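You operate a simulated robot arm through the tools that you are given. There is no shell and no other tool. Be economical: measure what you need, move in short steps, check, and stop when the job is done.

You run a simulated robot arm. Do the job below in one go: nothing can be reset, and whatever is moved stays where it is left.

TASK
Put things in order on the dining table top. At the end: the dough stands where the beige shoe brush stood; the yellow peg from the dining table top stands on top of the yellow empty can (marked "PEAS"); the beige shoe brush stands where the white small dish stood; the white small dish stands where the blue tea towel stood; the blue tea towel from the dining table top stands on top of the brown parcel; whatever was shut is shut again. Leave all else as you found it, and nothing knocked over.
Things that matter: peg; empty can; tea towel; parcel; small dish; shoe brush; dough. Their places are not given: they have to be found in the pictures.

It is judged by the outcome, as a careful person would: the job done as asked, and still so three seconds after it is handed in. It fails if anything else is knocked over, pushed out of place, dropped, spilled or broken.

THE ROBOT
A 7-joint arm with a two-finger parallel gripper, fixed in place. Base frame: the origin is at the foot of the arm, x ahead of it, y to its left, z up; the work surface is at about z = 750. Readings come in mm, degrees, newtons and seconds.
With the tool pointing down near the work surface it reaches from about 200 to 680 mm from the base axis. Its first joint turns from -66.0 to 66.0 degrees. Payload 2.4 kg.
The tool frame sits at the grasp point between the pads (the TCP): z along the fingers, y along the line on which they close. The tips reach 30 mm beyond it. The gripper opens to 94 mm. The fingers are 28 mm wide and 10 mm thick; the gripper's body (50 by 96 mm) begins 55 mm behind the TCP.
Orientation is that of the tool frame in the base frame, as [roll, pitch, yaw] about the fixed x, y, z axes, in that order (R = Rz(yaw) Ry(pitch) Rx(roll)). With the fingers straight down and closing along the base's y, the tool's x points along the base's -x, its y along +y and its z along -z.

THE INTERFACE
- The arm moves only by the tool step_arm. Its argument "steps" is a list of rows, each a list of 3 entries, a list of its own where there are three numbers: the shift along the tool's x, y, z in mm, then the turn, a rotation vector about the tool's x, y, z in degrees, then the opening, from 0 (shut) to 1 (fully open). In form: [[[dx, dy, dz], [wx, wy, wz], fingers], ...]. A call has 1 to 12 rows; each row is the pose to reach, as a shift and turn from the pose commanded when the call began, along the tool's axes at that moment. Each row takes 0.2 s and may step no farther than 50 mm and 8.6 degrees from the row before; otherwise, or with a gripper value out of range, the whole call is refused. Where a pose cannot be reached the arm comes as near as it can. A force on the tool above 40 N (or 10 N above the force at the start of the call, whichever is more), or a blocked arm, ends the call early, and 0.2 s more pass. Each finger travels about 153 mm/s and halts on what it meets, pressing with about 29 N; the grip force reading is that of the motor and also rises with nothing between the fingers. The clock runs only during rows and for 0.2 s after the last one: add rows that repeat a pose to give the fingers time. The reply holds the time, the measured pose of the TCP, the force on the tool along the base axes, the opening and the grip force, in the units named above and with some noise.
- Cameras (640 x 400 px; columns grow to the right, rows downward): "scene" is fixed at [41.8, 489.8, 1427.4]; the picture's right is [-0.69, -0.72, 0.00], its down [-0.54, 0.52, -0.67] and it looks along [0.48, -0.46, -0.75] (base axes); focal length 322 px, centre (320, 200). "wrist" rides on the gripper at [-37, 0, -58] in the tool frame; the picture's right is [0.00, -1.00, 0.00], its down [0.97, 0.00, -0.24] and it looks along [0.24, 0.00, 0.97] (tool axes); focal length 218 px, centre (320, 200).
- snapshot(camera): a new picture of that camera. It takes no simulated time.
- measure_at(camera, pixels): for up to 12 pixels [column, row] of the newest picture of that camera ("zoom" is the newest enlarged one), the place [x, y, z] in the base frame of the surface seen there, good to about 2 mm, but the place of the scene camera against the robot may be out by one fixed shift of up to 12 mm in any direction. It takes no simulated time.
- close_up(camera, box): a new picture of the part [left, top, right, bottom] of that camera's present view, enlarged. It takes no simulated time.
- job_done(): hands the job in; it is judged then, once.

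Work in short steps. Measure before you move; look again where a grasp or a placing could have gone wrong, and mend it. You have 80 turns and 34 pictures in all, those below and enlarged ones among them. Open the gripper and draw the arm clear of the work before you hand the job in, unless the task says otherwise; then end with one line.

The tools are called after "Call:" as name(argument=value, ...) on one line, values as JSON. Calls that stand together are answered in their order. step_arm: Moves the arm, as the interface text tells. Its arguments: {"type":"object","properties":{"steps":{"type":"array","items":{"type":"array"}}},"required":["steps"]} The other tools are called the same way: snapshot (camera) takes a picture; measure_at (camera, pixels) gives the place of the surface under pixels of a picture; close_up (camera, box) takes an enlarged picture of a part of a camera's view; job_done () hands the job in.

At the start:

```text
clock: 0.0
ee_pos: [407.0, -33.1, 1061.9]
ee_rot: [180.0, 0.0, 180.0]
force: [-0.1, 0.1, 0.1]
opening: 93.9
grasp_force: 0.1
```

scene: 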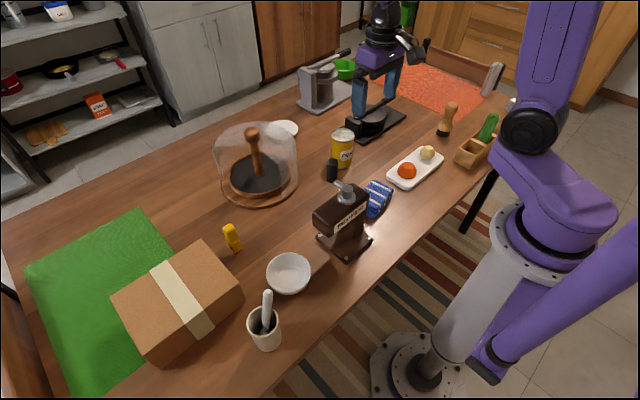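
wrist: 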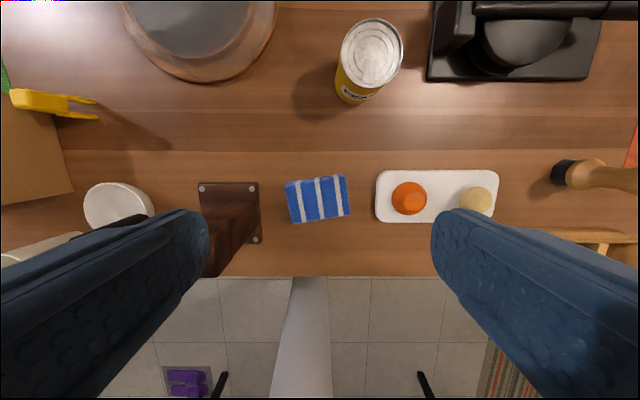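

I start with enlarged views of the scene to identify the objects around (250,170) and (440,150).

Call:
close_up(camera="scene", box=[200, 90, 360, 190])

Call:
close_up(camera="scene", box=[360, 80, 520, 220])

Call:
close_up(camera="scene", box=[200, 160, 400, 360])

```text
4.00 times, centred on (280, 140) of scene
```

zoom: 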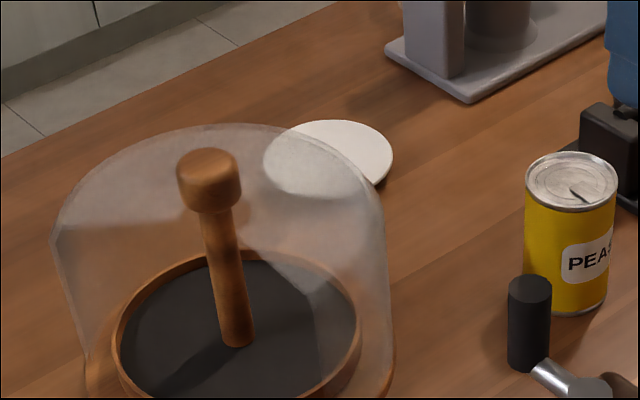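

```text
2.86 times, centred on (440, 150) of scene
```

zoom: 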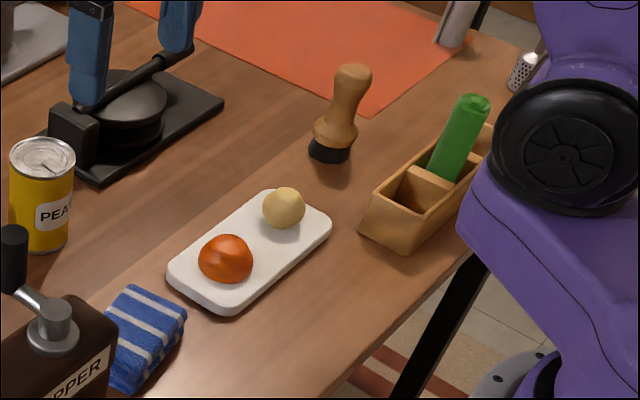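

```text
2.00 times, centred on (300, 260) of scene
```

zoom: 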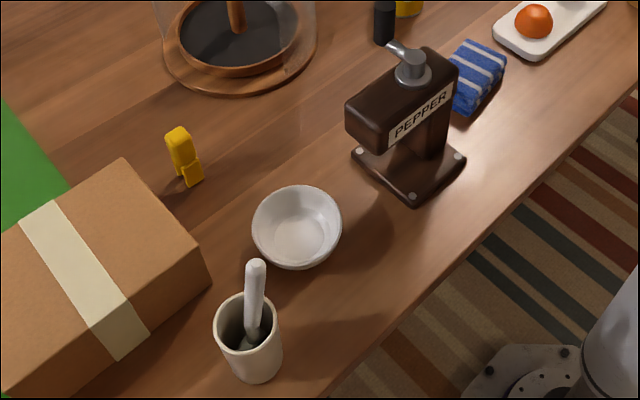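

The white round thing at (285,130), the bowl at (288,272), the black press at (375,120) and the ball at (427,152) need a closer look. I measure them and see the wrist's enlarged views.

Call:
measure_at(camera="scene", pixels=[[285, 127], [289, 285], [252, 132], [232, 230], [343, 133], [427, 152], [407, 170], [378, 195], [446, 133], [183, 290], [370, 115], [345, 190]])

Call:
close_up(camera="wrist", box=[340, 0, 640, 240])

```text
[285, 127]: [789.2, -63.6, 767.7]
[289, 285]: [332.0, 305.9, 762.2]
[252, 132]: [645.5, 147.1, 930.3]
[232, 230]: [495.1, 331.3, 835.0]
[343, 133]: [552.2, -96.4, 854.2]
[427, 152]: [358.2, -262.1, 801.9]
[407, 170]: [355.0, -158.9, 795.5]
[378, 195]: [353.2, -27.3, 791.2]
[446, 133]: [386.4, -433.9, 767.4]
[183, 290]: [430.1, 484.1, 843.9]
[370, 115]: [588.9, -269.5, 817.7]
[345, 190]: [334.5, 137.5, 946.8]
```

```text
1.67 times, centred on (490, 120) of wrist
```

zoom: 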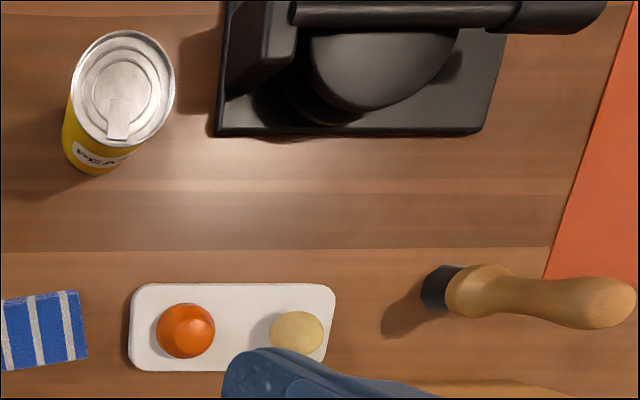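

The ball on the plate (427,152) may be the dough, but the black press (375,120) could also hold something. I move the wrist camera over the press and plate at a safe height.

Call:
step_arm(steps=[[[-22, -40, 0], [0, 0, 0], 1], [[-45, -80, 0], [0, 0, 0], 1], [[-68, -120, 0], [0, 0, 0], 1], [[-90, -160, 0], [0, 0, 0], 1], [[-113, -197, 0], [0, 0, 0], 1]])

Call:
snapshot(camera="wrist")

Call:
snapshot(camera="scene")

```text
clock: 1.2
ee_pos: [519.8, -230.2, 1064.4]
ee_rot: [-180.0, 0.0, -180.0]
force: [-0.2, 0.5, 0.0]
opening: 94.4
grasp_force: 0.1
```

```text
27 pictures are left
```

wrist: 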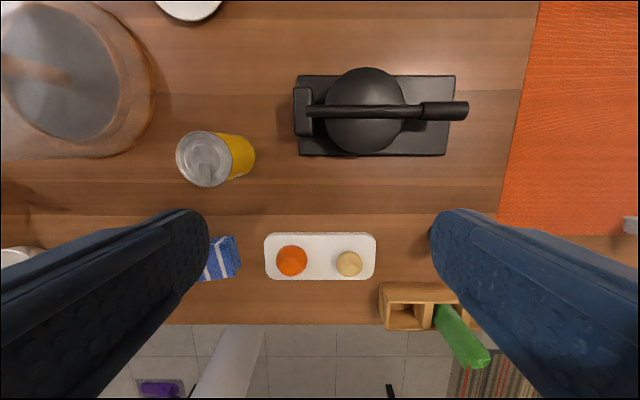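

```text
26 pictures are left
```

scene: 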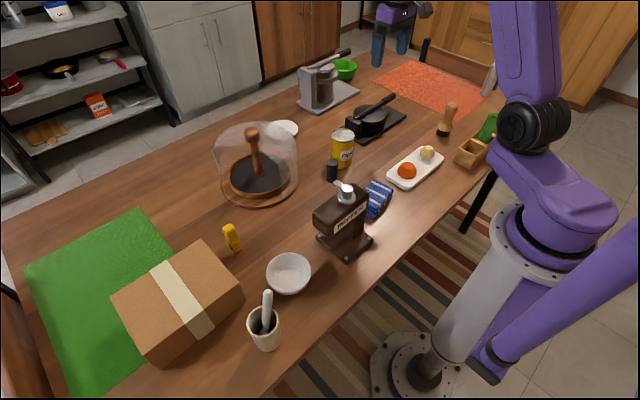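

The press at (370,110) in the wrist view looks shut. I enlarge the press and the tray in both views.

Call:
close_up(camera="scene", box=[330, 80, 490, 200])

Call:
close_up(camera="wrist", box=[220, 50, 480, 290])

Call:
measure_at(camera="wrist", pixels=[[348, 262], [291, 258], [320, 262], [205, 158], [218, 258], [370, 85], [440, 110], [320, 112], [300, 150], [320, 190], [375, 240], [266, 278]])

Call:
measure_at(camera="scene", pixels=[[427, 152], [407, 170], [417, 163], [343, 133], [380, 188], [378, 115], [395, 98], [365, 108], [253, 131], [228, 150], [275, 200], [250, 175]])

```text
3.33 times, centred on (410, 140) of scene
```

zoom: 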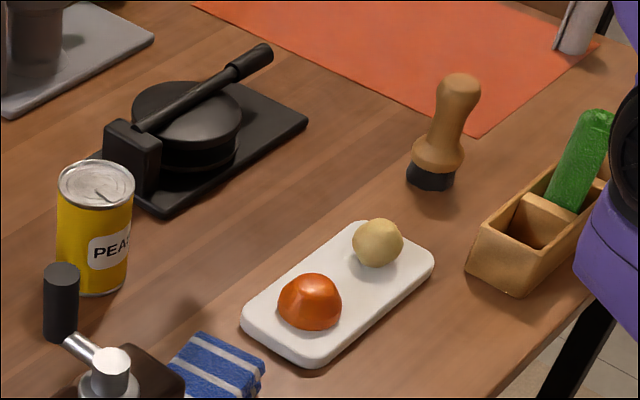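

```text
1.67 times, centred on (350, 170) of wrist
```

zoom: 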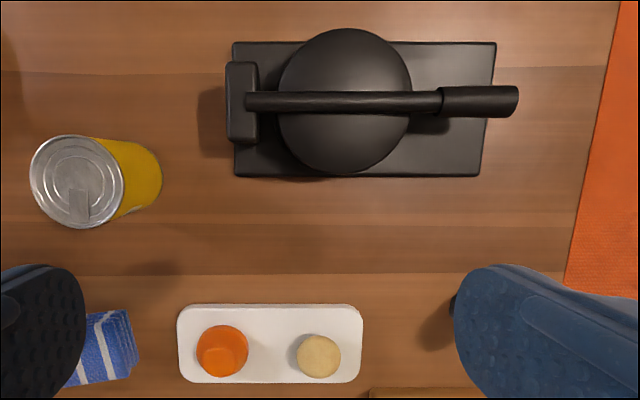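

```text
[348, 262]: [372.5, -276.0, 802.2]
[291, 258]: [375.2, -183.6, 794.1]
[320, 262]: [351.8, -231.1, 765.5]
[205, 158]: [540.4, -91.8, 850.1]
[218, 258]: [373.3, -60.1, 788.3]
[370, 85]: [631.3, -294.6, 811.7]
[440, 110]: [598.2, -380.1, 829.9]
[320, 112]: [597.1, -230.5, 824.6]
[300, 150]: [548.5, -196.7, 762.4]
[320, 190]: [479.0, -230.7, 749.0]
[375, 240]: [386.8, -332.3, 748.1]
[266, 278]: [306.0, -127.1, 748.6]
```

```text
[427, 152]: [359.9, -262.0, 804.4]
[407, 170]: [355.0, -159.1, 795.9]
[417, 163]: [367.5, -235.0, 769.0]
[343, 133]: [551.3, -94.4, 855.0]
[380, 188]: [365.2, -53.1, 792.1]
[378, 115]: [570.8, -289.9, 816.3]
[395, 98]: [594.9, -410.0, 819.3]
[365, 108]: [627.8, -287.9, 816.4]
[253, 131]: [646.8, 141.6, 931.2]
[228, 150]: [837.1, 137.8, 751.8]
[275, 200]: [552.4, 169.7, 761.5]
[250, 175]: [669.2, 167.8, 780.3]
```

The press is shut and the plain ball on the tray (427,152) is the dough; the bowl at (288,272) is the small dish. First the towel: I move above it (about x 360, y -60), turning the gripper about 81° so it closes across the towel's short side.

Call:
step_arm(steps=[[[16, 17, 0], [0, 0, 8.15], 1], [[32, 34, 0], [0, 0, 16.3], 1], [[48, 51, 0], [0, 0, 24.45], 1], [[64, 68, 10], [0, 0, 32.6], 1], [[80, 85, 20], [0, 0, 40.75], 1], [[96, 102, 30], [0, 0, 48.9], 1], [[112, 119, 40], [0, 0, 57.05], 1], [[128, 136, 50], [0, 0, 65.2], 1], [[144, 153, 60], [0, 0, 73.35], 1], [[160, 170, 64], [0, 0, 81.5], 1]])

Call:
snapshot(camera="wrist")

```text
clock: 3.4
ee_pos: [360.7, -60.2, 998.7]
ee_rot: [180.0, 0.0, 98.4]
force: [0.2, 0.4, 0.0]
opening: 94.2
grasp_force: 0.0
```

```text
23 pictures are left
```

wrist: 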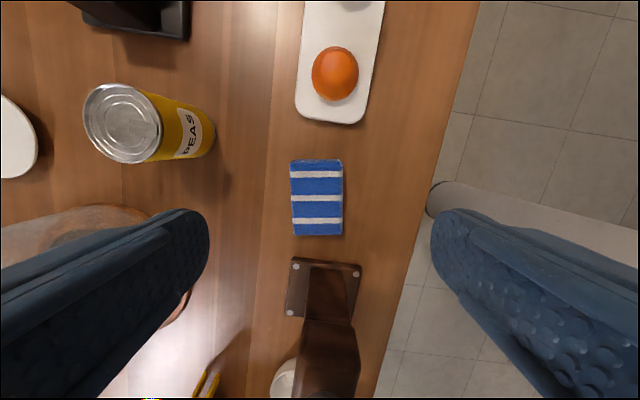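

Towel now square in the wrist view, spanning (291–343, 160–236). I measure its corners, top and the neighbours.

Call:
measure_at(camera="wrist", pixels=[[296, 166], [338, 165], [297, 230], [339, 230], [317, 198], [317, 182], [285, 200], [352, 200], [120, 125], [325, 262], [300, 375], [145, 140]])

```text
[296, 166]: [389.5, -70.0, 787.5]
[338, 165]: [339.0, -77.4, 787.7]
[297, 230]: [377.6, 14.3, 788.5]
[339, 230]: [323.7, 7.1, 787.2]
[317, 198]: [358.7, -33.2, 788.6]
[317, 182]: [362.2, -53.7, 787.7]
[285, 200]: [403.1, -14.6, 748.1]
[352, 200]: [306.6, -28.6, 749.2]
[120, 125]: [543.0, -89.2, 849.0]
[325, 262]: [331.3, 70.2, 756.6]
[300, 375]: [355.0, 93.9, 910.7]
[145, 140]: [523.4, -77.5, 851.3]
```

Towel centre is about (357.5, -31.5), top z 788. I check where the pepper mill's crank is before descending.

Call:
measure_at(camera="scene", pixels=[[332, 164], [332, 178], [343, 186], [366, 198], [335, 195], [320, 222], [361, 220]])

Call:
measure_at(camera="wrist", pixels=[[325, 325], [345, 330], [310, 330], [330, 300]])

```text
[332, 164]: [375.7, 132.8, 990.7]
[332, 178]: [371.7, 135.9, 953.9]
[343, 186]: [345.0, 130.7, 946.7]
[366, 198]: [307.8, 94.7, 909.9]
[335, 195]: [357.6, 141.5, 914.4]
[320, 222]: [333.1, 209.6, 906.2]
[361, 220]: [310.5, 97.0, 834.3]
```

```text
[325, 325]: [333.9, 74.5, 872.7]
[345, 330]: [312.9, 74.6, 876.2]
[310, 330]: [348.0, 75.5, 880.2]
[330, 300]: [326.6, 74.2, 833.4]
```

The mill begins at y≈74, well clear. I shift over the towel and descend in steps.

Call:
step_arm(steps=[[[28.6, 1.7, 0], [0, 0, 0], 1], [[28.6, 1.7, 48], [0, 0, 0], 1], [[28.6, 1.7, 96], [0, 0, 0], 1], [[28.6, 1.7, 144], [0, 0, 0], 1], [[28.6, 1.7, 180], [0, 0, 0], 1], [[28.6, 1.7, 200], [0, 0, 0], 1], [[28.6, 1.7, 213], [0, 0, 0], 1], [[28.6, 1.7, 213], [0, 0, 0], 1]])

```text
clock: 5.2
ee_pos: [355.8, -33.6, 785.4]
ee_rot: [-180.0, -0.1, 98.4]
force: [0.6, -0.3, 0.6]
opening: 93.9
grasp_force: 0.0
```

At grasp height with no contact. I close on the towel, then lift a little to check.

Call:
step_arm(steps=[[[0, 0, 0], [0, 0, 0], 0.5], [[0, 0, 0], [0, 0, 0], 0.4], [[0, 0, 0], [0, 0, 0], 0.4], [[0, 0, -20], [0, 0, 0], 0.4], [[0, 0, -60], [0, 0, 0], 0.4]])

```text
clock: 6.4
ee_pos: [356.4, -32.8, 846.5]
ee_rot: [-179.9, 0.1, 98.5]
force: [-0.5, 0.0, 0.0]
opening: 38.0
grasp_force: 0.1
```

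Opening simply followed the command with no grip force; I look whether the towel is held.

Call:
snapshot(camera="wrist")

```text
22 pictures are left
```

wrist: 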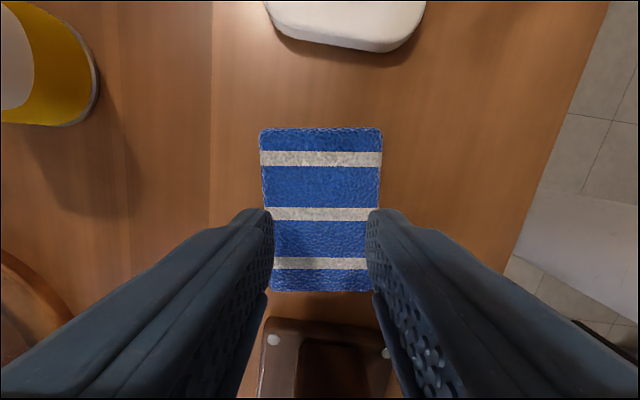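

The towel appears still to be on the table. I measure it to see its present shape.

Call:
measure_at(camera="wrist", pixels=[[266, 133], [377, 133], [320, 140], [320, 190], [320, 240], [277, 286], [362, 286], [268, 200], [374, 200]])

```text
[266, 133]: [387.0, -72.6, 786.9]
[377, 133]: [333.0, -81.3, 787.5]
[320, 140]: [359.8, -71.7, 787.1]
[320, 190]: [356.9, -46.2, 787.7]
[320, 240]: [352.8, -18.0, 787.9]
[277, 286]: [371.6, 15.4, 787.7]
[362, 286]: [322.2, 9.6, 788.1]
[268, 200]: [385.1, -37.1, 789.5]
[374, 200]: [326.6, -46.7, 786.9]
```

The towel has not moved, so the grip slipped off. I reopen, go down again, and close fully (command 0), reading the grip before lifting.

Call:
step_arm(steps=[[[0, 0, 0], [0, 0, 0], 1], [[0, 0, 0], [0, 0, 0], 1], [[0, 0, 30], [0, 0, 0], 1], [[0, 0, 55], [0, 0, 0], 1], [[0, 0, 64], [0, 0, 0], 1], [[0, 0, 64], [0, 0, 0], 0], [[0, 0, 64], [0, 0, 0], 0], [[0, 0, 64], [0, 0, 0], 0], [[0, 0, 64], [0, 0, 0], 0]])

```text
clock: 8.4
ee_pos: [358.8, -35.5, 780.6]
ee_rot: [179.9, 0.0, 98.5]
force: [-0.9, 0.0, 0.3]
opening: 68.4
grasp_force: 29.0
```

Now gripped at 68 mm with 29 N. I lift and keep the fingers shut.

Call:
step_arm(steps=[[[0, 0, -15], [0, 0, 0], 0], [[0, 0, -40], [0, 0, 0], 0], [[0, 0, -80], [0, 0, 0], 0]])

Call:
snapshot(camera="wrist")

```text
clock: 9.2
ee_pos: [356.9, -33.8, 862.0]
ee_rot: [179.9, 0.0, 98.5]
force: [-0.2, -0.5, -1.7]
opening: 68.5
grasp_force: 29.3
```

```text
21 pictures are left
```

wrist: 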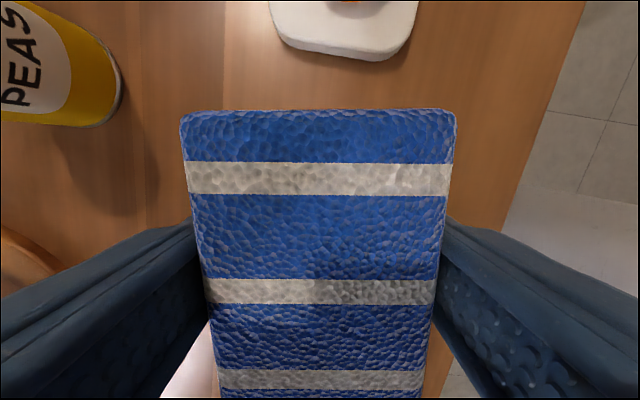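

Towel held. I measure the parcel top in the scene view at its corners (112,297), (203,243), (242,290) and (155,345).

Call:
measure_at(camera="scene", pixels=[[116, 296], [202, 246], [238, 288], [150, 340], [175, 295], [192, 292], [215, 268], [155, 320], [252, 312], [285, 268], [268, 295], [228, 285]])

```text
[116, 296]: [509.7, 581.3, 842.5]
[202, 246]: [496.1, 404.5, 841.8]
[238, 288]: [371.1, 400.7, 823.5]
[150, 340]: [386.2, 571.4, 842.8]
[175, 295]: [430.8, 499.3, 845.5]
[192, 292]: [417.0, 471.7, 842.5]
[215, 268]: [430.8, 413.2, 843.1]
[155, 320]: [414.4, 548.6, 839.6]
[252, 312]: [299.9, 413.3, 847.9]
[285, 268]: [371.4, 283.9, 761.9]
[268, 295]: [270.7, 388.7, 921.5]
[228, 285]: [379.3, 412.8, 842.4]
```

Parcel top centre is about (436,495) with z≈838 (after correcting the scene shift). I lift to z≈1077 first, clear of the mill (991), and begin moving across.

Call:
step_arm(steps=[[[0, 0, -45], [0, 0, 0], 0], [[0, 0, -90], [0, 0, 0], 0], [[0, 0, -135], [0, 0, 0], 0], [[0, 0, -180], [0, 0, 0], 0], [[0, 0, -215], [0, 0, 0], 0], [[42, 12.2, -215], [0, 0, 2], 0], [[84, 24.4, -215], [0, 0, 4], 0], [[126, 36.6, -215], [0, 0, 6], 0], [[168, 48.8, -215], [0, 0, 8], 0], [[210, 61, -215], [0, 0, 10], 0], [[252, 73.2, -215], [0, 0, 12], 0]])

```text
clock: 11.6
ee_pos: [392.7, 227.1, 1075.8]
ee_rot: [-180.0, 0.0, 86.4]
force: [-0.5, -0.4, -1.0]
opening: 68.5
grasp_force: 29.1
```

Still held. I move on toward the parcel and look before lowering.

Call:
step_arm(steps=[[[46, 5, 0], [0, 0, 0], 0], [[92, 10, 0], [0, 0, 0], 0], [[138, 15, 0], [0, 0, 0], 0], [[184.6, 20.4, 0], [0, 0, 0], 0]])

Call:
snapshot(camera="wrist")

```text
clock: 12.6
ee_pos: [425.7, 412.1, 1079.4]
ee_rot: [180.0, 0.0, 86.4]
force: [0.1, -0.2, -0.9]
opening: 68.7
grasp_force: 29.0
```

```text
20 pictures are left
```

wrist: 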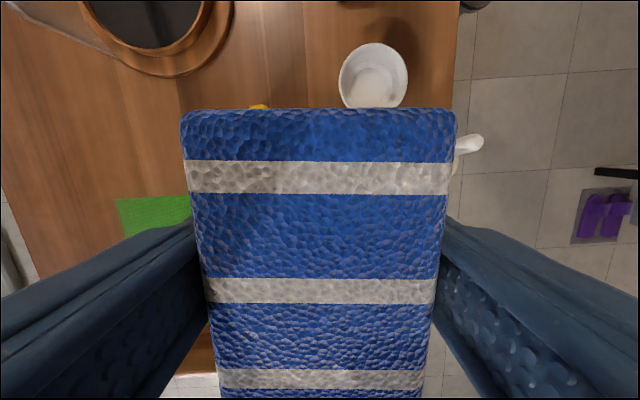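

Bowl is visible at (373,76), peg edge at (260,106). I measure the bowl here, also as a check on the scene camera's shift.

Call:
measure_at(camera="wrist", pixels=[[373, 85], [343, 75], [404, 72], [372, 46], [468, 143], [478, 140], [150, 205], [373, 62]])

Call:
measure_at(camera="scene", pixels=[[289, 287], [268, 272], [309, 270], [289, 254], [267, 293]])

```text
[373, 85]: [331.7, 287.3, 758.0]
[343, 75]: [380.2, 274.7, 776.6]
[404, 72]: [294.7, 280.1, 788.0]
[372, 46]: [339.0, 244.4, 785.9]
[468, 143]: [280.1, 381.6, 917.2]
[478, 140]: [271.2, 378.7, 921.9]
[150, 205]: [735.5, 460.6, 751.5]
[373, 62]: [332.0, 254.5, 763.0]
```

```text
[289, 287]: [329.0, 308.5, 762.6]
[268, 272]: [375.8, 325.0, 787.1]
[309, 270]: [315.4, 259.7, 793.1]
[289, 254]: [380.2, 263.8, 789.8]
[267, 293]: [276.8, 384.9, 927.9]
```

Scene readings are about 5 mm high, so the parcel top is ~838. I move 58 mm further (+y) and lower toward TCP z≈880.

Call:
step_arm(steps=[[[29, -1.8, 0], [0, 0, 0], 0], [[58, -3.7, 0], [0, 0, 0], 0], [[58, -3.7, 45], [0, 0, 0], 0], [[58, -3.7, 90], [0, 0, 0], 0], [[58, -3.7, 135], [0, 0, 0], 0], [[58, -3.7, 170], [0, 0, 0], 0], [[58, -3.7, 190], [0, 0, 0], 0]])

Call:
snapshot(camera="scene")

```text
clock: 14.2
ee_pos: [424.6, 468.1, 887.0]
ee_rot: [180.0, 0.0, 86.5]
force: [-0.5, 0.4, -1.1]
opening: 68.7
grasp_force: 28.8
```

```text
19 pictures are left
```

scene: 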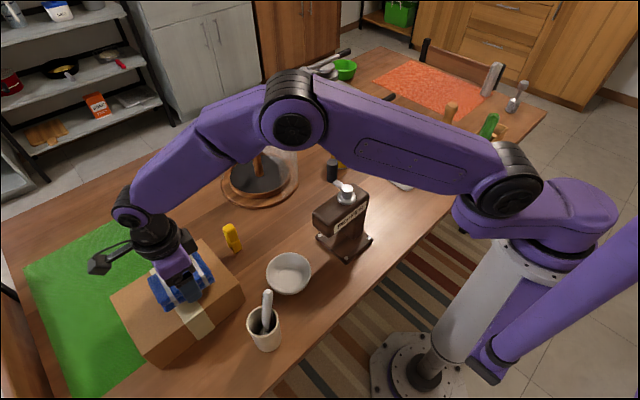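

Towel is over the parcel. I lower slowly until contact shows.

Call:
step_arm(steps=[[[0, 0, 8], [0, 0, 0], 0], [[0, 0, 13], [0, 0, 0], 0], [[0, 0, 16], [0, 0, 0], 0], [[0, 0, 18], [0, 0, 0], 0]])

```text
clock: 15.2
ee_pos: [425.3, 468.5, 871.7]
ee_rot: [179.9, -0.2, 86.4]
force: [-5.6, -5.5, 24.9]
opening: 68.5
grasp_force: 28.7
```

Contact (25 N up). I ease up 3 mm, open, and retract upward.

Call:
step_arm(steps=[[[0, 0, -3], [0, 0, 0], 0], [[0, 0, -3], [0, 0, 0], 1], [[0, 0, -3], [0, 0, 0], 1], [[0, 0, -30], [0, 0, 0], 1], [[0, 0, -75], [0, 0, 0], 1], [[0, 0, -120], [0, 0, 0], 1], [[0, 0, -165], [0, 0, 0], 1], [[-10, 0, -200], [0, 0, 0], 1]])

Call:
snapshot(camera="wrist")

```text
clock: 17.0
ee_pos: [422.6, 456.5, 1070.8]
ee_rot: [-179.9, 0.1, 86.5]
force: [-0.6, -0.4, 0.7]
opening: 93.9
grasp_force: 0.0
```

```text
18 pictures are left
```

wrist: 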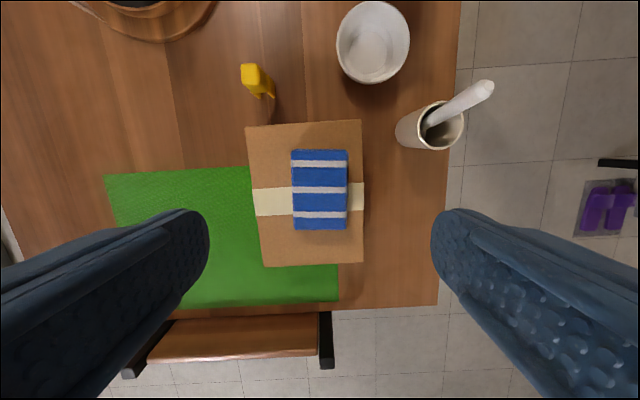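

Towel sits well on the parcel. Now I measure the bowl rim around (373,42) and peg at (258,80) in this view.

Call:
measure_at(camera="wrist", pixels=[[339, 38], [408, 38], [373, 3], [373, 72], [373, 82], [348, 63], [399, 63], [375, 45], [250, 70], [260, 76], [268, 92], [248, 82]])

Call:
close_up(camera="wrist", box=[220, 0, 480, 160])

```text
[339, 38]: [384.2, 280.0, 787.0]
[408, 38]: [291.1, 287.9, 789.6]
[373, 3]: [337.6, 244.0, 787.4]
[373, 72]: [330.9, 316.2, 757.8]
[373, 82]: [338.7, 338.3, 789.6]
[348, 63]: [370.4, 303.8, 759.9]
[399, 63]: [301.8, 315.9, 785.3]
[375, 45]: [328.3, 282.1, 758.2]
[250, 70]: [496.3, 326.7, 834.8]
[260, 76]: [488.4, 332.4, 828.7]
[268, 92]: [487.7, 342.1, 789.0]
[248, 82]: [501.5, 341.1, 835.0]
```

```text
2.46 times, centred on (350, 80) of wrist
```

zoom: 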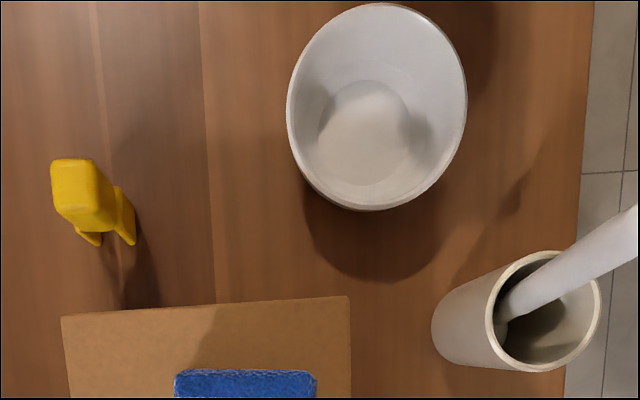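

Bowl: centre ≈(338,290), rim diameter ≈96 mm at z≈788, sloping walls, so I'll pinch the rim's +x side with the tool tilted 20° along the wall. I move to a pre-approach point 60 mm back from it.

Call:
step_arm(steps=[[[-43, -1, 0], [5, 0, 0], 0.6], [[-86, -2, 0], [10, 0, 0], 0.38], [[-129, -3, 0], [15, 0, 0], 0.38], [[-171, -3.6, 0], [20, 0, 0], 0.38], [[-171, -3.6, 48], [20, 0, 0], 0.38], [[-171, -3.6, 96], [20, 0, 0], 0.38], [[-171, -3.6, 144], [20, 0, 0], 0.38], [[-171, -3.6, 185], [20, 0, 0], 0.38], [[-171, -3.6, 218], [20, 0, 0], 0.38]])

Call:
snapshot(camera="wrist")

```text
clock: 19.0
ee_pos: [409.4, 286.4, 849.5]
ee_rot: [-160.1, 0.0, 86.6]
force: [-0.3, 0.5, -0.1]
opening: 35.7
grasp_force: 0.1
```

```text
16 pictures are left
```

wrist: 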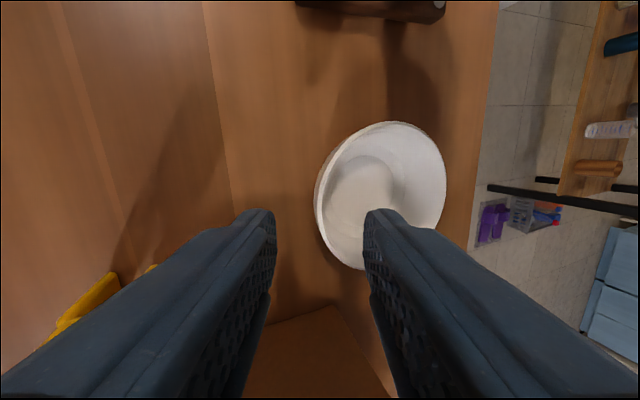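

The near rim is at column ~318, centred between the fingers. I measure it to refine.

Call:
measure_at(camera="wrist", pixels=[[320, 200], [319, 190], [320, 215], [323, 180], [352, 200], [385, 124], [443, 185], [360, 266], [330, 160], [327, 235]])

```text
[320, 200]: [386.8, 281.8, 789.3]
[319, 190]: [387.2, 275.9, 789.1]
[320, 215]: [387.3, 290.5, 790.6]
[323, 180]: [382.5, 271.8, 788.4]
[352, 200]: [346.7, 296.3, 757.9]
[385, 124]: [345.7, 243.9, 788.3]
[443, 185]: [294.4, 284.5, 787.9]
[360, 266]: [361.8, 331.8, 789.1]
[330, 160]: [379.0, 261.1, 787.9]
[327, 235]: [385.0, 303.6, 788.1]
```

Rim circle centre (340,288), radius ~47; the approach line is right. I advance 55 mm along the tool axis.

Call:
step_arm(steps=[[[0, -1, 20], [0, 0, 0], 0.38], [[0, -1, 38], [0, 0, 0], 0.38], [[0, -1, 48], [0, 0, 0], 0.38], [[0, -1, 55], [0, 0, 0], 0.38], [[0, -1, 55], [0, 0, 0], 0.38]])

```text
clock: 20.2
ee_pos: [390.8, 289.2, 799.7]
ee_rot: [-160.1, 0.0, 86.4]
force: [0.1, -0.5, 0.1]
opening: 35.5
grasp_force: 0.1
```

No contact. I close gently on the rim.

Call:
step_arm(steps=[[[0, 0, 0], [0, 0, 0], 0.2], [[0, 0, 0], [0, 0, 0], 0], [[0, 0, 0], [0, 0, 0], 0], [[0, 0, 0], [0, 0, 0], 0]])

Call:
snapshot(camera="wrist")

```text
clock: 21.2
ee_pos: [389.3, 288.9, 799.0]
ee_rot: [-160.0, 0.1, 86.5]
force: [0.3, -0.4, 0.4]
opening: 14.5
grasp_force: 29.0
```

```text
15 pictures are left
```

wrist: 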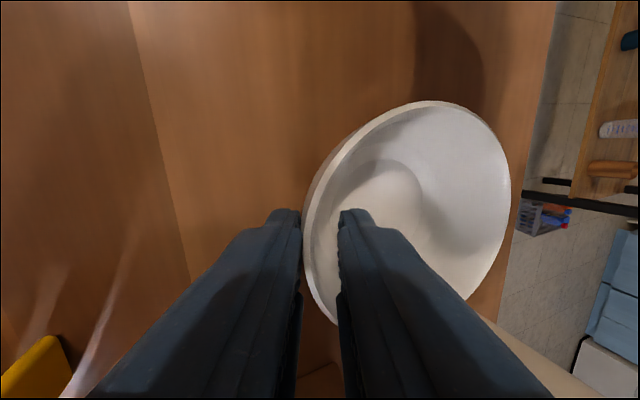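

Grip 29 N at 14.5 mm across the wall. I lift straight up (base) and check the bowl's held.

Call:
step_arm(steps=[[[0, -5.1, -14.1], [0, 0, 0], 0], [[0, -15.4, -42.3], [0, 0, 0], 0], [[0, -30.8, -84.6], [0, 0, 0], 0], [[0, -46.2, -126.9], [0, 0, 0], 0], [[0, -61.6, -169.2], [0, 0, 0], 0], [[0, -77, -211.5], [0, 0, 0], 0], [[0, -95.8, -263.2], [0, 0, 0], 0]])

Call:
snapshot(camera="wrist")

```text
refused: row 7 steps farther than a row can; nothing moved
```

```text
14 pictures are left
```

wrist: 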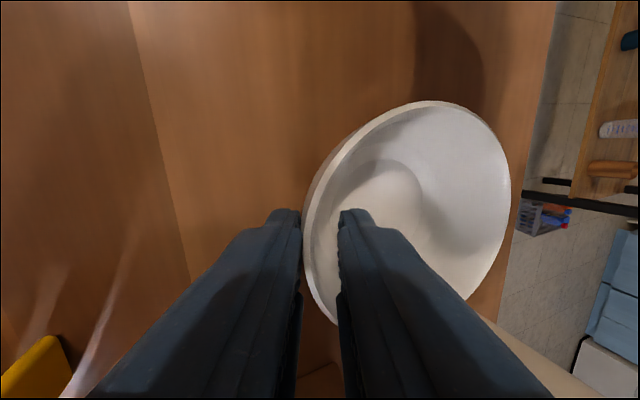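

The last row was too long and nothing moved; I resend with shorter steps.

Call:
step_arm(steps=[[[0, -5.1, -14.1], [0, 0, 0], 0], [[0, -15.4, -42.3], [0, 0, 0], 0], [[0, -30.8, -84.6], [0, 0, 0], 0], [[0, -46.2, -126.9], [0, 0, 0], 0], [[0, -61.6, -169.2], [0, 0, 0], 0], [[0, -77, -211.5], [0, 0, 0], 0], [[0, -92.4, -253.8], [0, 0, 0], 0], [[0, -95.8, -263.2], [0, 0, 0], 0]])

```text
clock: 23.0
ee_pos: [389.9, 287.5, 1081.0]
ee_rot: [-160.0, 0.1, 86.5]
force: [0.3, 0.1, -1.3]
opening: 14.4
grasp_force: 28.8
```

Bowl is held. I carry it to above the towel's former place (TCP goal x≈405, y≈-33), at z≈1080.

Call:
step_arm(steps=[[[-45.5, 4.7, -1.7], [0, 0, 0], 0], [[-91, 9.4, -3.4], [0, 0, 0], 0], [[-136.5, 14.1, -5.1], [0, 0, 0], 0], [[-182, 18.8, -6.9], [0, 0, 0], 0], [[-227.5, 23.5, -8.6], [0, 0, 0], 0], [[-273, 28.2, -10.3], [0, 0, 0], 0], [[-318.4, 32.9, -12], [0, 0, 0], 0]])

Call:
snapshot(camera="wrist")

```text
clock: 24.6
ee_pos: [405.6, -31.3, 1077.7]
ee_rot: [-160.0, 0.0, 86.5]
force: [0.5, -0.4, -1.5]
opening: 14.5
grasp_force: 29.4
```

```text
13 pictures are left
```

wrist: 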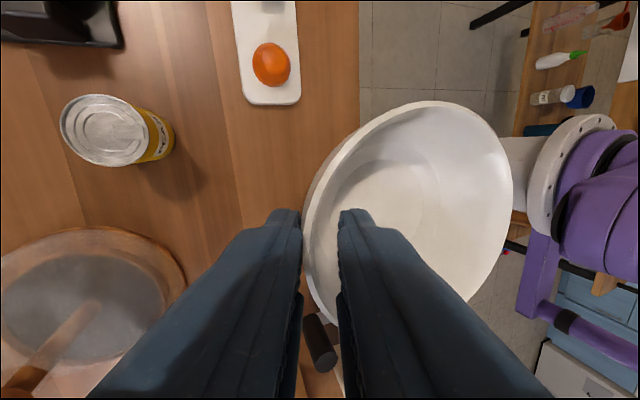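

Bowl still held in the same pose; can and tray are clear. I lower straight down to ~13 mm above the table.

Call:
step_arm(steps=[[[0, 15.4, 42.3], [0, 0, 0], 0], [[0, 30.8, 84.6], [0, 0, 0], 0], [[0, 46.2, 126.9], [0, 0, 0], 0], [[0, 61.6, 169.2], [0, 0, 0], 0], [[0, 77, 211.5], [0, 0, 0], 0], [[0, 88.9, 244.4], [0, 0, 0], 0], [[0, 90.6, 249], [0, 0, 0], 0]])

```text
clock: 26.2
ee_pos: [404.0, -32.0, 813.6]
ee_rot: [-160.0, 0.0, 86.6]
force: [0.2, -0.3, -1.4]
opening: 14.0
grasp_force: 29.7
```

Lowering the last millimetres slowly.

Call:
step_arm(steps=[[[0, 2.7, 7.5], [0, 0, 0], 0], [[0, 3.8, 10.3], [0, 0, 0], 0], [[0, 4.4, 12.2], [0, 0, 0], 0], [[0, 4.8, 13.2], [0, 0, 0], 0]])

```text
clock: 27.2
ee_pos: [405.4, -30.0, 800.6]
ee_rot: [-160.0, 0.0, 86.5]
force: [-0.1, 1.1, -1.7]
opening: 14.6
grasp_force: 29.2
```

Call:
step_arm(steps=[[[0, 0.3, 0.9], [0, 0, 0], 0], [[0, 0.7, 1.9], [0, 0, 0], 0], [[0, 1, 2.8], [0, 0, 0], 0]])

```text
clock: 28.0
ee_pos: [406.2, -31.7, 797.5]
ee_rot: [-160.0, 0.0, 86.5]
force: [0.0, -1.5, 21.5]
opening: 14.6
grasp_force: 29.1
```

Bowl touches the table (21 N). I ease back 1 mm, open to the earlier width and retract along the tool axis.

Call:
step_arm(steps=[[[0, -0.4, -1.2], [0, 0, 0], 0], [[0, -0.4, -1.2], [0, 0, 0], 0.36], [[0, -0.4, -1.2], [0, 0, 0], 0.36], [[0, -0.4, -20], [0, 0, 0], 0.36], [[0, -0.4, -60], [0, 0, 0], 0.36], [[0, -0.4, -105], [0, 0, 0], 0.36], [[0, -15, -150], [0, 0, 0], 0.36], [[0, -30, -195], [0, 0, 0], 0.36]])

Call:
snapshot(camera="wrist")

```text
clock: 29.8
ee_pos: [445.7, -33.0, 993.0]
ee_rot: [-160.0, 0.0, 86.6]
force: [0.6, 0.1, 0.7]
opening: 34.1
grasp_force: 0.0
```

```text
12 pictures are left
```

wrist: 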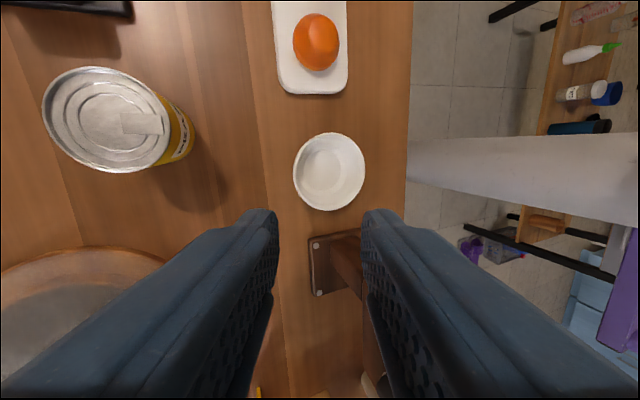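

Call:
measure_at(camera="wrist", pixels=[[297, 172], [361, 170], [329, 136], [329, 206], [329, 175], [110, 115], [45, 115], [165, 125], [108, 68], [95, 160], [140, 125]])

Call:
measure_at(camera="scene", pixels=[[450, 104], [450, 112], [446, 124], [445, 134], [428, 152]])

```text
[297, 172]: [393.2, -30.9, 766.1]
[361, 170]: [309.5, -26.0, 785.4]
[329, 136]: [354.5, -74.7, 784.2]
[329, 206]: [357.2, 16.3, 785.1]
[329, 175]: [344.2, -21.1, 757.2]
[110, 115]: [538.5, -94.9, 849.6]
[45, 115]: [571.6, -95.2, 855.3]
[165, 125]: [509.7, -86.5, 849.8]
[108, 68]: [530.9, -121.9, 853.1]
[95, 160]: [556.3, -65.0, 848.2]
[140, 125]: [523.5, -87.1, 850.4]
```

```text
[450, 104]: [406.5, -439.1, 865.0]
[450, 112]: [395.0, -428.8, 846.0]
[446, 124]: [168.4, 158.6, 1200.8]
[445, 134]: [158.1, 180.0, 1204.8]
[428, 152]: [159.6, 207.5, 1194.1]
```

Bowl sits at about (357,-30), upright, on the towel's old spot. Can top centre ≈(540,-92), z≈849. Next the brush: I un-tilt and move to view it from above.

Call:
step_arm(steps=[[[-46, -6, -4.1], [-2.5, 0, 0], 0.6], [[-92, -12, -8.2], [-5, 0, 0], 1], [[-138, -18, -12.3], [-7.5, 0, 0], 1], [[-184, -24, -16.4], [-10, 0, 0], 1], [[-230, -30, -20.5], [-12.5, 0, 0], 1], [[-276, -36, -24.6], [-15, 0, 0], 1], [[-322, -42, -28.7], [-17.5, 0, 0], 1], [[-368, -48, -32.8], [-20, 0, 0], 1]])

Call:
snapshot(camera="wrist")

```text
clock: 31.6
ee_pos: [386.2, -398.5, 1039.6]
ee_rot: [180.0, 0.0, 86.5]
force: [-0.3, -0.1, 0.0]
opening: 94.0
grasp_force: 0.0
```

```text
11 pictures are left
```

wrist: 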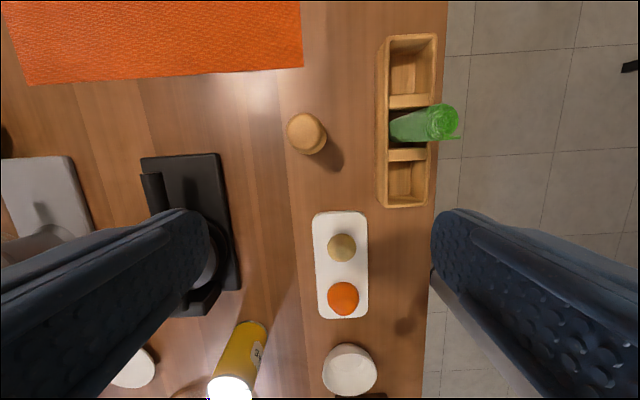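

Brush top at (305,132), dough at (341,248). I measure both.

Call:
measure_at(camera="wrist", pixels=[[303, 131], [292, 133], [315, 133], [303, 118], [303, 145], [320, 150], [310, 155], [341, 247], [330, 247], [352, 247], [342, 220], [440, 120]])

Call:
close_up(camera="wrist", box=[260, 90, 460, 330])

```text
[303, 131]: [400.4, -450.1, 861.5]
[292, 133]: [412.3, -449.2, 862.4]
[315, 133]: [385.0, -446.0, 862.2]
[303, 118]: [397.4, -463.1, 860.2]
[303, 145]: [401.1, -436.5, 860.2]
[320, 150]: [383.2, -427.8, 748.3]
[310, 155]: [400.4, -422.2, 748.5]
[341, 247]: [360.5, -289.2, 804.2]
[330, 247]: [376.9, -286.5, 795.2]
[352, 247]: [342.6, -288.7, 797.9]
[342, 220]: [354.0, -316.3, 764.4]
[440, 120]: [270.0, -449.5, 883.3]
```

```text
1.67 times, centred on (360, 210) of wrist
```

zoom: 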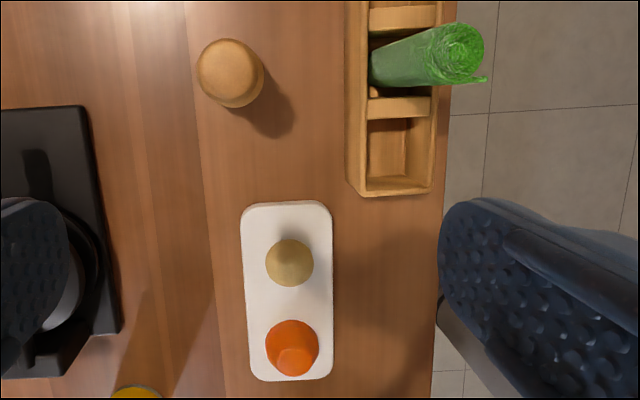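

Brush axis ≈(399,-449), top z 862, upright. I go above it and lower to TCP z≈843.

Call:
step_arm(steps=[[[-25, 8, 0], [0, 0, 0], 0.7], [[-49.6, 15.9, 0], [0, 0, 0], 0.7], [[-49.6, 15.9, 45], [0, 0, 0], 0.7], [[-49.6, 15.9, 90], [0, 0, 0], 0.7], [[-49.6, 15.9, 130], [0, 0, 0], 0.7], [[-49.6, 15.9, 165], [0, 0, 0], 0.7], [[-49.6, 15.9, 185], [0, 0, 0], 0.7], [[-49.6, 15.9, 197], [0, 0, 0], 0.7], [[-49.6, 15.9, 197], [0, 0, 0], 0.7]])

Call:
snapshot(camera="wrist")

```text
clock: 33.6
ee_pos: [400.7, -447.4, 840.5]
ee_rot: [179.9, -0.1, 86.4]
force: [-0.7, -0.1, -0.6]
opening: 65.7
grasp_force: 0.1
```

```text
9 pictures are left
```

wrist: 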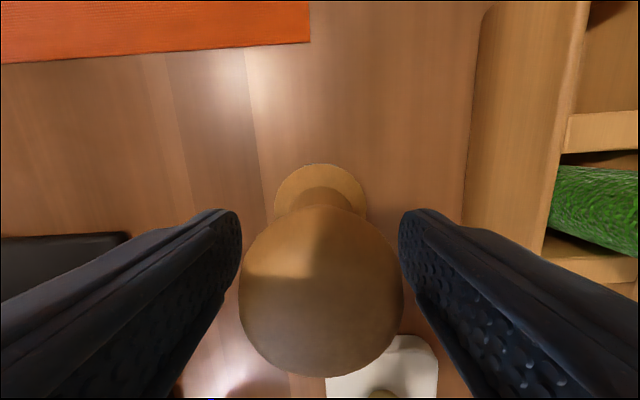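

Knob centred between fingers. I close fully and lift a little.

Call:
step_arm(steps=[[[0, 0, 0], [0, 0, 0], 0.3], [[0, 0, 0], [0, 0, 0], 0], [[0, 0, 0], [0, 0, 0], 0], [[0, 0, 0], [0, 0, 0], 0], [[0, 0, -10], [0, 0, 0], 0], [[0, 0, -30], [0, 0, 0], 0]])

```text
clock: 35.0
ee_pos: [401.7, -446.9, 872.0]
ee_rot: [-180.0, 0.0, 86.5]
force: [0.5, -1.0, -0.6]
opening: 38.7
grasp_force: 29.1
```

Brush held (38.7 mm, 29 N). I lift to z≈1112 and begin carrying it toward the dish's old place (340,288).

Call:
step_arm(steps=[[[0, 0, -48], [0, 0, 0], 0], [[0, 0, -96], [0, 0, 0], 0], [[0, 0, -144], [0, 0, 0], 0], [[0, 0, -192], [0, 0, 0], 0], [[0, 0, -240], [0, 0, 0], 0], [[45.6, -6.65, -240], [0, 0, 0], 0], [[91.2, -13.3, -240], [0, 0, 0], 0], [[136.8, -19.95, -240], [0, 0, 0], 0], [[182.4, -26.6, -240], [0, 0, 0], 0], [[228, -33.25, -240], [0, 0, 0], 0], [[273.6, -39.9, -240], [0, 0, 0], 0], [[319.2, -46.6, -240], [0, 0, 0], 0]])

Call:
step_arm(steps=[[[45.6, -6.65, 0], [0, 0, 0], 0], [[91.2, -13.3, 0], [0, 0, 0], 0], [[136.8, -19.95, 0], [0, 0, 0], 0], [[182.4, -26.6, 0], [0, 0, 0], 0], [[228, -33.25, 0], [0, 0, 0], 0], [[273.6, -39.9, 0], [0, 0, 0], 0], [[319.2, -46.6, 0], [0, 0, 0], 0], [[364.8, -53.2, 0], [0, 0, 0], 0], [[410.5, -59.8, 0], [0, 0, 0], 0]])

```text
clock: 37.6
ee_pos: [374.1, -128.0, 1111.5]
ee_rot: [179.9, 0.0, 86.5]
force: [0.5, 0.0, -0.6]
opening: 38.8
grasp_force: 28.9
```

```text
clock: 39.6
ee_pos: [338.8, 289.0, 1109.5]
ee_rot: [-179.9, 0.0, 86.4]
force: [0.1, 0.1, -0.7]
opening: 38.8
grasp_force: 28.9
```

Brush is above (339,289). I lower to just above table contact (TCP goal ≈842).

Call:
step_arm(steps=[[[0, 0, 48], [0, 0, 0], 0], [[0, 0, 96], [0, 0, 0], 0], [[0, 0, 144], [0, 0, 0], 0], [[0, 0, 192], [0, 0, 0], 0], [[0, 0, 230], [0, 0, 0], 0], [[0, 0, 252], [0, 0, 0], 0], [[0, 0, 260], [0, 0, 0], 0], [[0, 0, 264], [0, 0, 0], 0]])

```text
clock: 41.4
ee_pos: [339.3, 286.2, 846.5]
ee_rot: [-179.9, 0.0, 86.5]
force: [-0.7, 0.2, -0.3]
opening: 38.9
grasp_force: 29.1
```

Call:
step_arm(steps=[[[0, 0, 2], [0, 0, 0], 0], [[0, 0, 3.5], [0, 0, 0], 0], [[0, 0, 5], [0, 0, 0], 0], [[0, 0, 6], [0, 0, 0], 0]])

```text
clock: 42.4
ee_pos: [339.5, 285.8, 841.7]
ee_rot: [-180.0, 0.1, 86.5]
force: [-0.9, 0.6, 4.3]
opening: 39.0
grasp_force: 29.3
```

Light contact (4 N). I open, then rise straight up.

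Call:
step_arm(steps=[[[0, 0, 0], [0, 0, 0], 0.6], [[0, 0, 0], [0, 0, 0], 0.75], [[0, 0, 0], [0, 0, 0], 0.75], [[0, 0, -20], [0, 0, 0], 0.75], [[0, 0, -60], [0, 0, 0], 0.75], [[0, 0, -105], [0, 0, 0], 0.75], [[0, 0, -150], [0, 0, 0], 0.75], [[0, 0, -195], [0, 0, 0], 0.75], [[0, 0, -235], [0, 0, 0], 1]])

Call:
snapshot(camera="wrist")

```text
clock: 44.4
ee_pos: [338.1, 284.6, 1080.1]
ee_rot: [-179.9, 0.1, 86.6]
force: [-0.6, 0.8, 0.2]
opening: 94.2
grasp_force: 0.0
```

```text
8 pictures are left
```

wrist: 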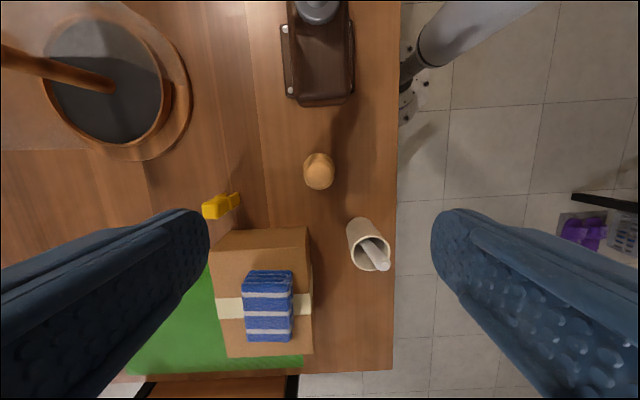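

Brush stands upright at (318,172). The peg (220,206) is close by, so I do it now; a close-up to see its shape.

Call:
close_up(camera="wrist", box=[185, 175, 265, 225])

Call:
measure_at(camera="zoom", pixels=[[160, 280], [220, 250], [290, 240], [340, 190], [400, 180], [430, 200], [390, 250], [200, 310]])

Call:
measure_at(camera="wrist", pixels=[[318, 172], [308, 170], [329, 172], [207, 210], [215, 205], [222, 202], [235, 200], [238, 206]])

```text
8.00 times, centred on (225, 200) of wrist
```

zoom: 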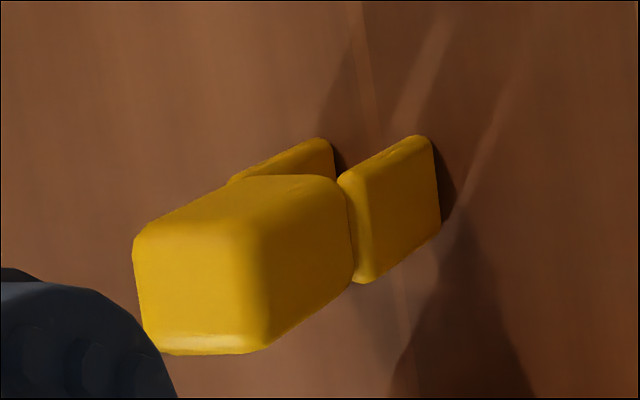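

```text
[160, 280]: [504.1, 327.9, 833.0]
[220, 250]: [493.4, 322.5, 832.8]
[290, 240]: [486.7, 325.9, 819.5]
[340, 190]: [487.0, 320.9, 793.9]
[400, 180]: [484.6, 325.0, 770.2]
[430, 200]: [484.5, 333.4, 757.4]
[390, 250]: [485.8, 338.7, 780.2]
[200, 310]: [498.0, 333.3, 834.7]
```

```text
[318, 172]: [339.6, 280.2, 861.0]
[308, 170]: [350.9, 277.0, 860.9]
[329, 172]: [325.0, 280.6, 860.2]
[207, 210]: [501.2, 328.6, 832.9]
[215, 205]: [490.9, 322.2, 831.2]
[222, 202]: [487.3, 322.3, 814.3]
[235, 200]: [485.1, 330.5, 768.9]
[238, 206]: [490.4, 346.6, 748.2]
```

The peg is a block head (≈20×20 mm at (497,330), top 835) with two legs splayed along x, aligned with the present gripper yaw. I approach from above.

Call:
step_arm(steps=[[[14, 40, 0], [0, 0, 0], 0.7], [[28, 80, 0], [0, 0, 0], 0.6], [[42, 120, 0], [0, 0, 0], 0.6], [[54.7, 157, 0], [0, 0, 0], 0.6], [[54.7, 157, 48], [0, 0, 0], 0.6], [[54.7, 157, 96], [0, 0, 0], 0.6], [[54.7, 157, 144], [0, 0, 0], 0.6], [[54.7, 157, 190], [0, 0, 0], 0.6], [[54.7, 157, 200], [0, 0, 0], 0.6]])

Call:
snapshot(camera="wrist")

```text
clock: 46.4
ee_pos: [498.8, 331.4, 877.3]
ee_rot: [180.0, 0.0, 86.5]
force: [-0.2, -0.2, 0.1]
opening: 56.1
grasp_force: 0.0
```

```text
6 pictures are left
```

wrist: 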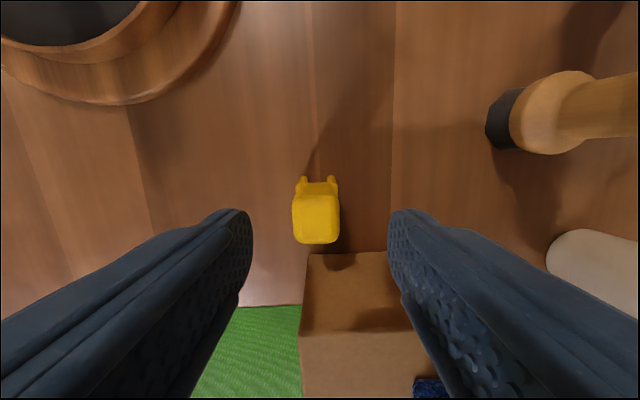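

Peg is centred (col 316). I lower 57 mm and close.

Call:
step_arm(steps=[[[0, 0, 30], [0, 0, 0], 0.6], [[0, 0, 50], [0, 0, 0], 0.6], [[0, 0, 57], [0, 0, 0], 0.6], [[0, 0, 57], [0, 0, 0], 0.6], [[0, 0, 57], [0, 0, 0], 0.3], [[0, 0, 57], [0, 0, 0], 0], [[0, 0, 57], [0, 0, 0], 0], [[0, 0, 57], [0, 0, 0], 0]])

```text
clock: 48.2
ee_pos: [499.2, 331.7, 820.6]
ee_rot: [179.9, 0.0, 86.5]
force: [0.7, -0.1, 0.0]
opening: 27.7
grasp_force: 28.7
```

Gripped (28.7 N). I lift to z≈1105.

Call:
step_arm(steps=[[[0, 0, -20], [0, 0, 0], 0], [[0, 0, -65], [0, 0, 0], 0], [[0, 0, -112], [0, 0, 0], 0], [[0, 0, -159], [0, 0, 0], 0], [[0, 0, -206], [0, 0, 0], 0], [[0, 0, -250], [0, 0, 0], 0], [[0, 0, -285], [0, 0, 0], 0]])

Call:
step_arm(steps=[[[-46.8, 8.1, 0], [0, 0, 0], 0], [[-93.6, 16.2, 0], [0, 0, 0], 0], [[-140.4, 24.3, 0], [0, 0, 0], 0], [[-187.2, 32.4, 0], [0, 0, 0], 0], [[-234, 40.5, 0], [0, 0, 0], 0], [[-280.8, 48.6, 0], [0, 0, 0], 0], [[-327.6, 56.7, 0], [0, 0, 0], 0], [[-374.4, 64.8, 0], [0, 0, 0], 0], [[-410, 70, 0], [0, 0, 0], 0]])

Call:
snapshot(camera="wrist")

```text
clock: 49.8
ee_pos: [497.6, 330.6, 1103.4]
ee_rot: [-180.0, 0.1, 86.4]
force: [0.2, -1.2, -0.4]
opening: 27.8
grasp_force: 29.1
```

```text
clock: 51.8
ee_pos: [542.9, -84.3, 1103.6]
ee_rot: [-179.9, 0.0, 86.5]
force: [0.3, 0.0, 0.4]
opening: 27.7
grasp_force: 28.7
```

```text
5 pictures are left
```

wrist: 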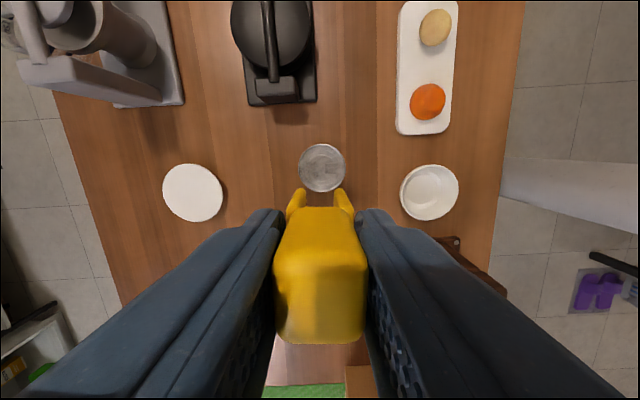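

Peg held; can top visible at (322,168). I measure its rim.

Call:
measure_at(camera="wrist", pixels=[[301, 168], [343, 168], [322, 147], [322, 189], [322, 168], [334, 170], [310, 168], [428, 180], [435, 26], [425, 28], [444, 27], [435, 12]])

```text
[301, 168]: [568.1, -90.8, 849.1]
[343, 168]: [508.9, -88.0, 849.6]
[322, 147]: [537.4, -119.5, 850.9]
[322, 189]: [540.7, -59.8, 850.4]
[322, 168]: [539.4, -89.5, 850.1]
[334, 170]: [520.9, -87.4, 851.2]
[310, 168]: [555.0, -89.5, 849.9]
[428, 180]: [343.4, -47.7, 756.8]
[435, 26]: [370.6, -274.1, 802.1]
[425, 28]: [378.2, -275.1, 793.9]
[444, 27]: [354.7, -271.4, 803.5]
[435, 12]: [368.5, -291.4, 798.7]
```

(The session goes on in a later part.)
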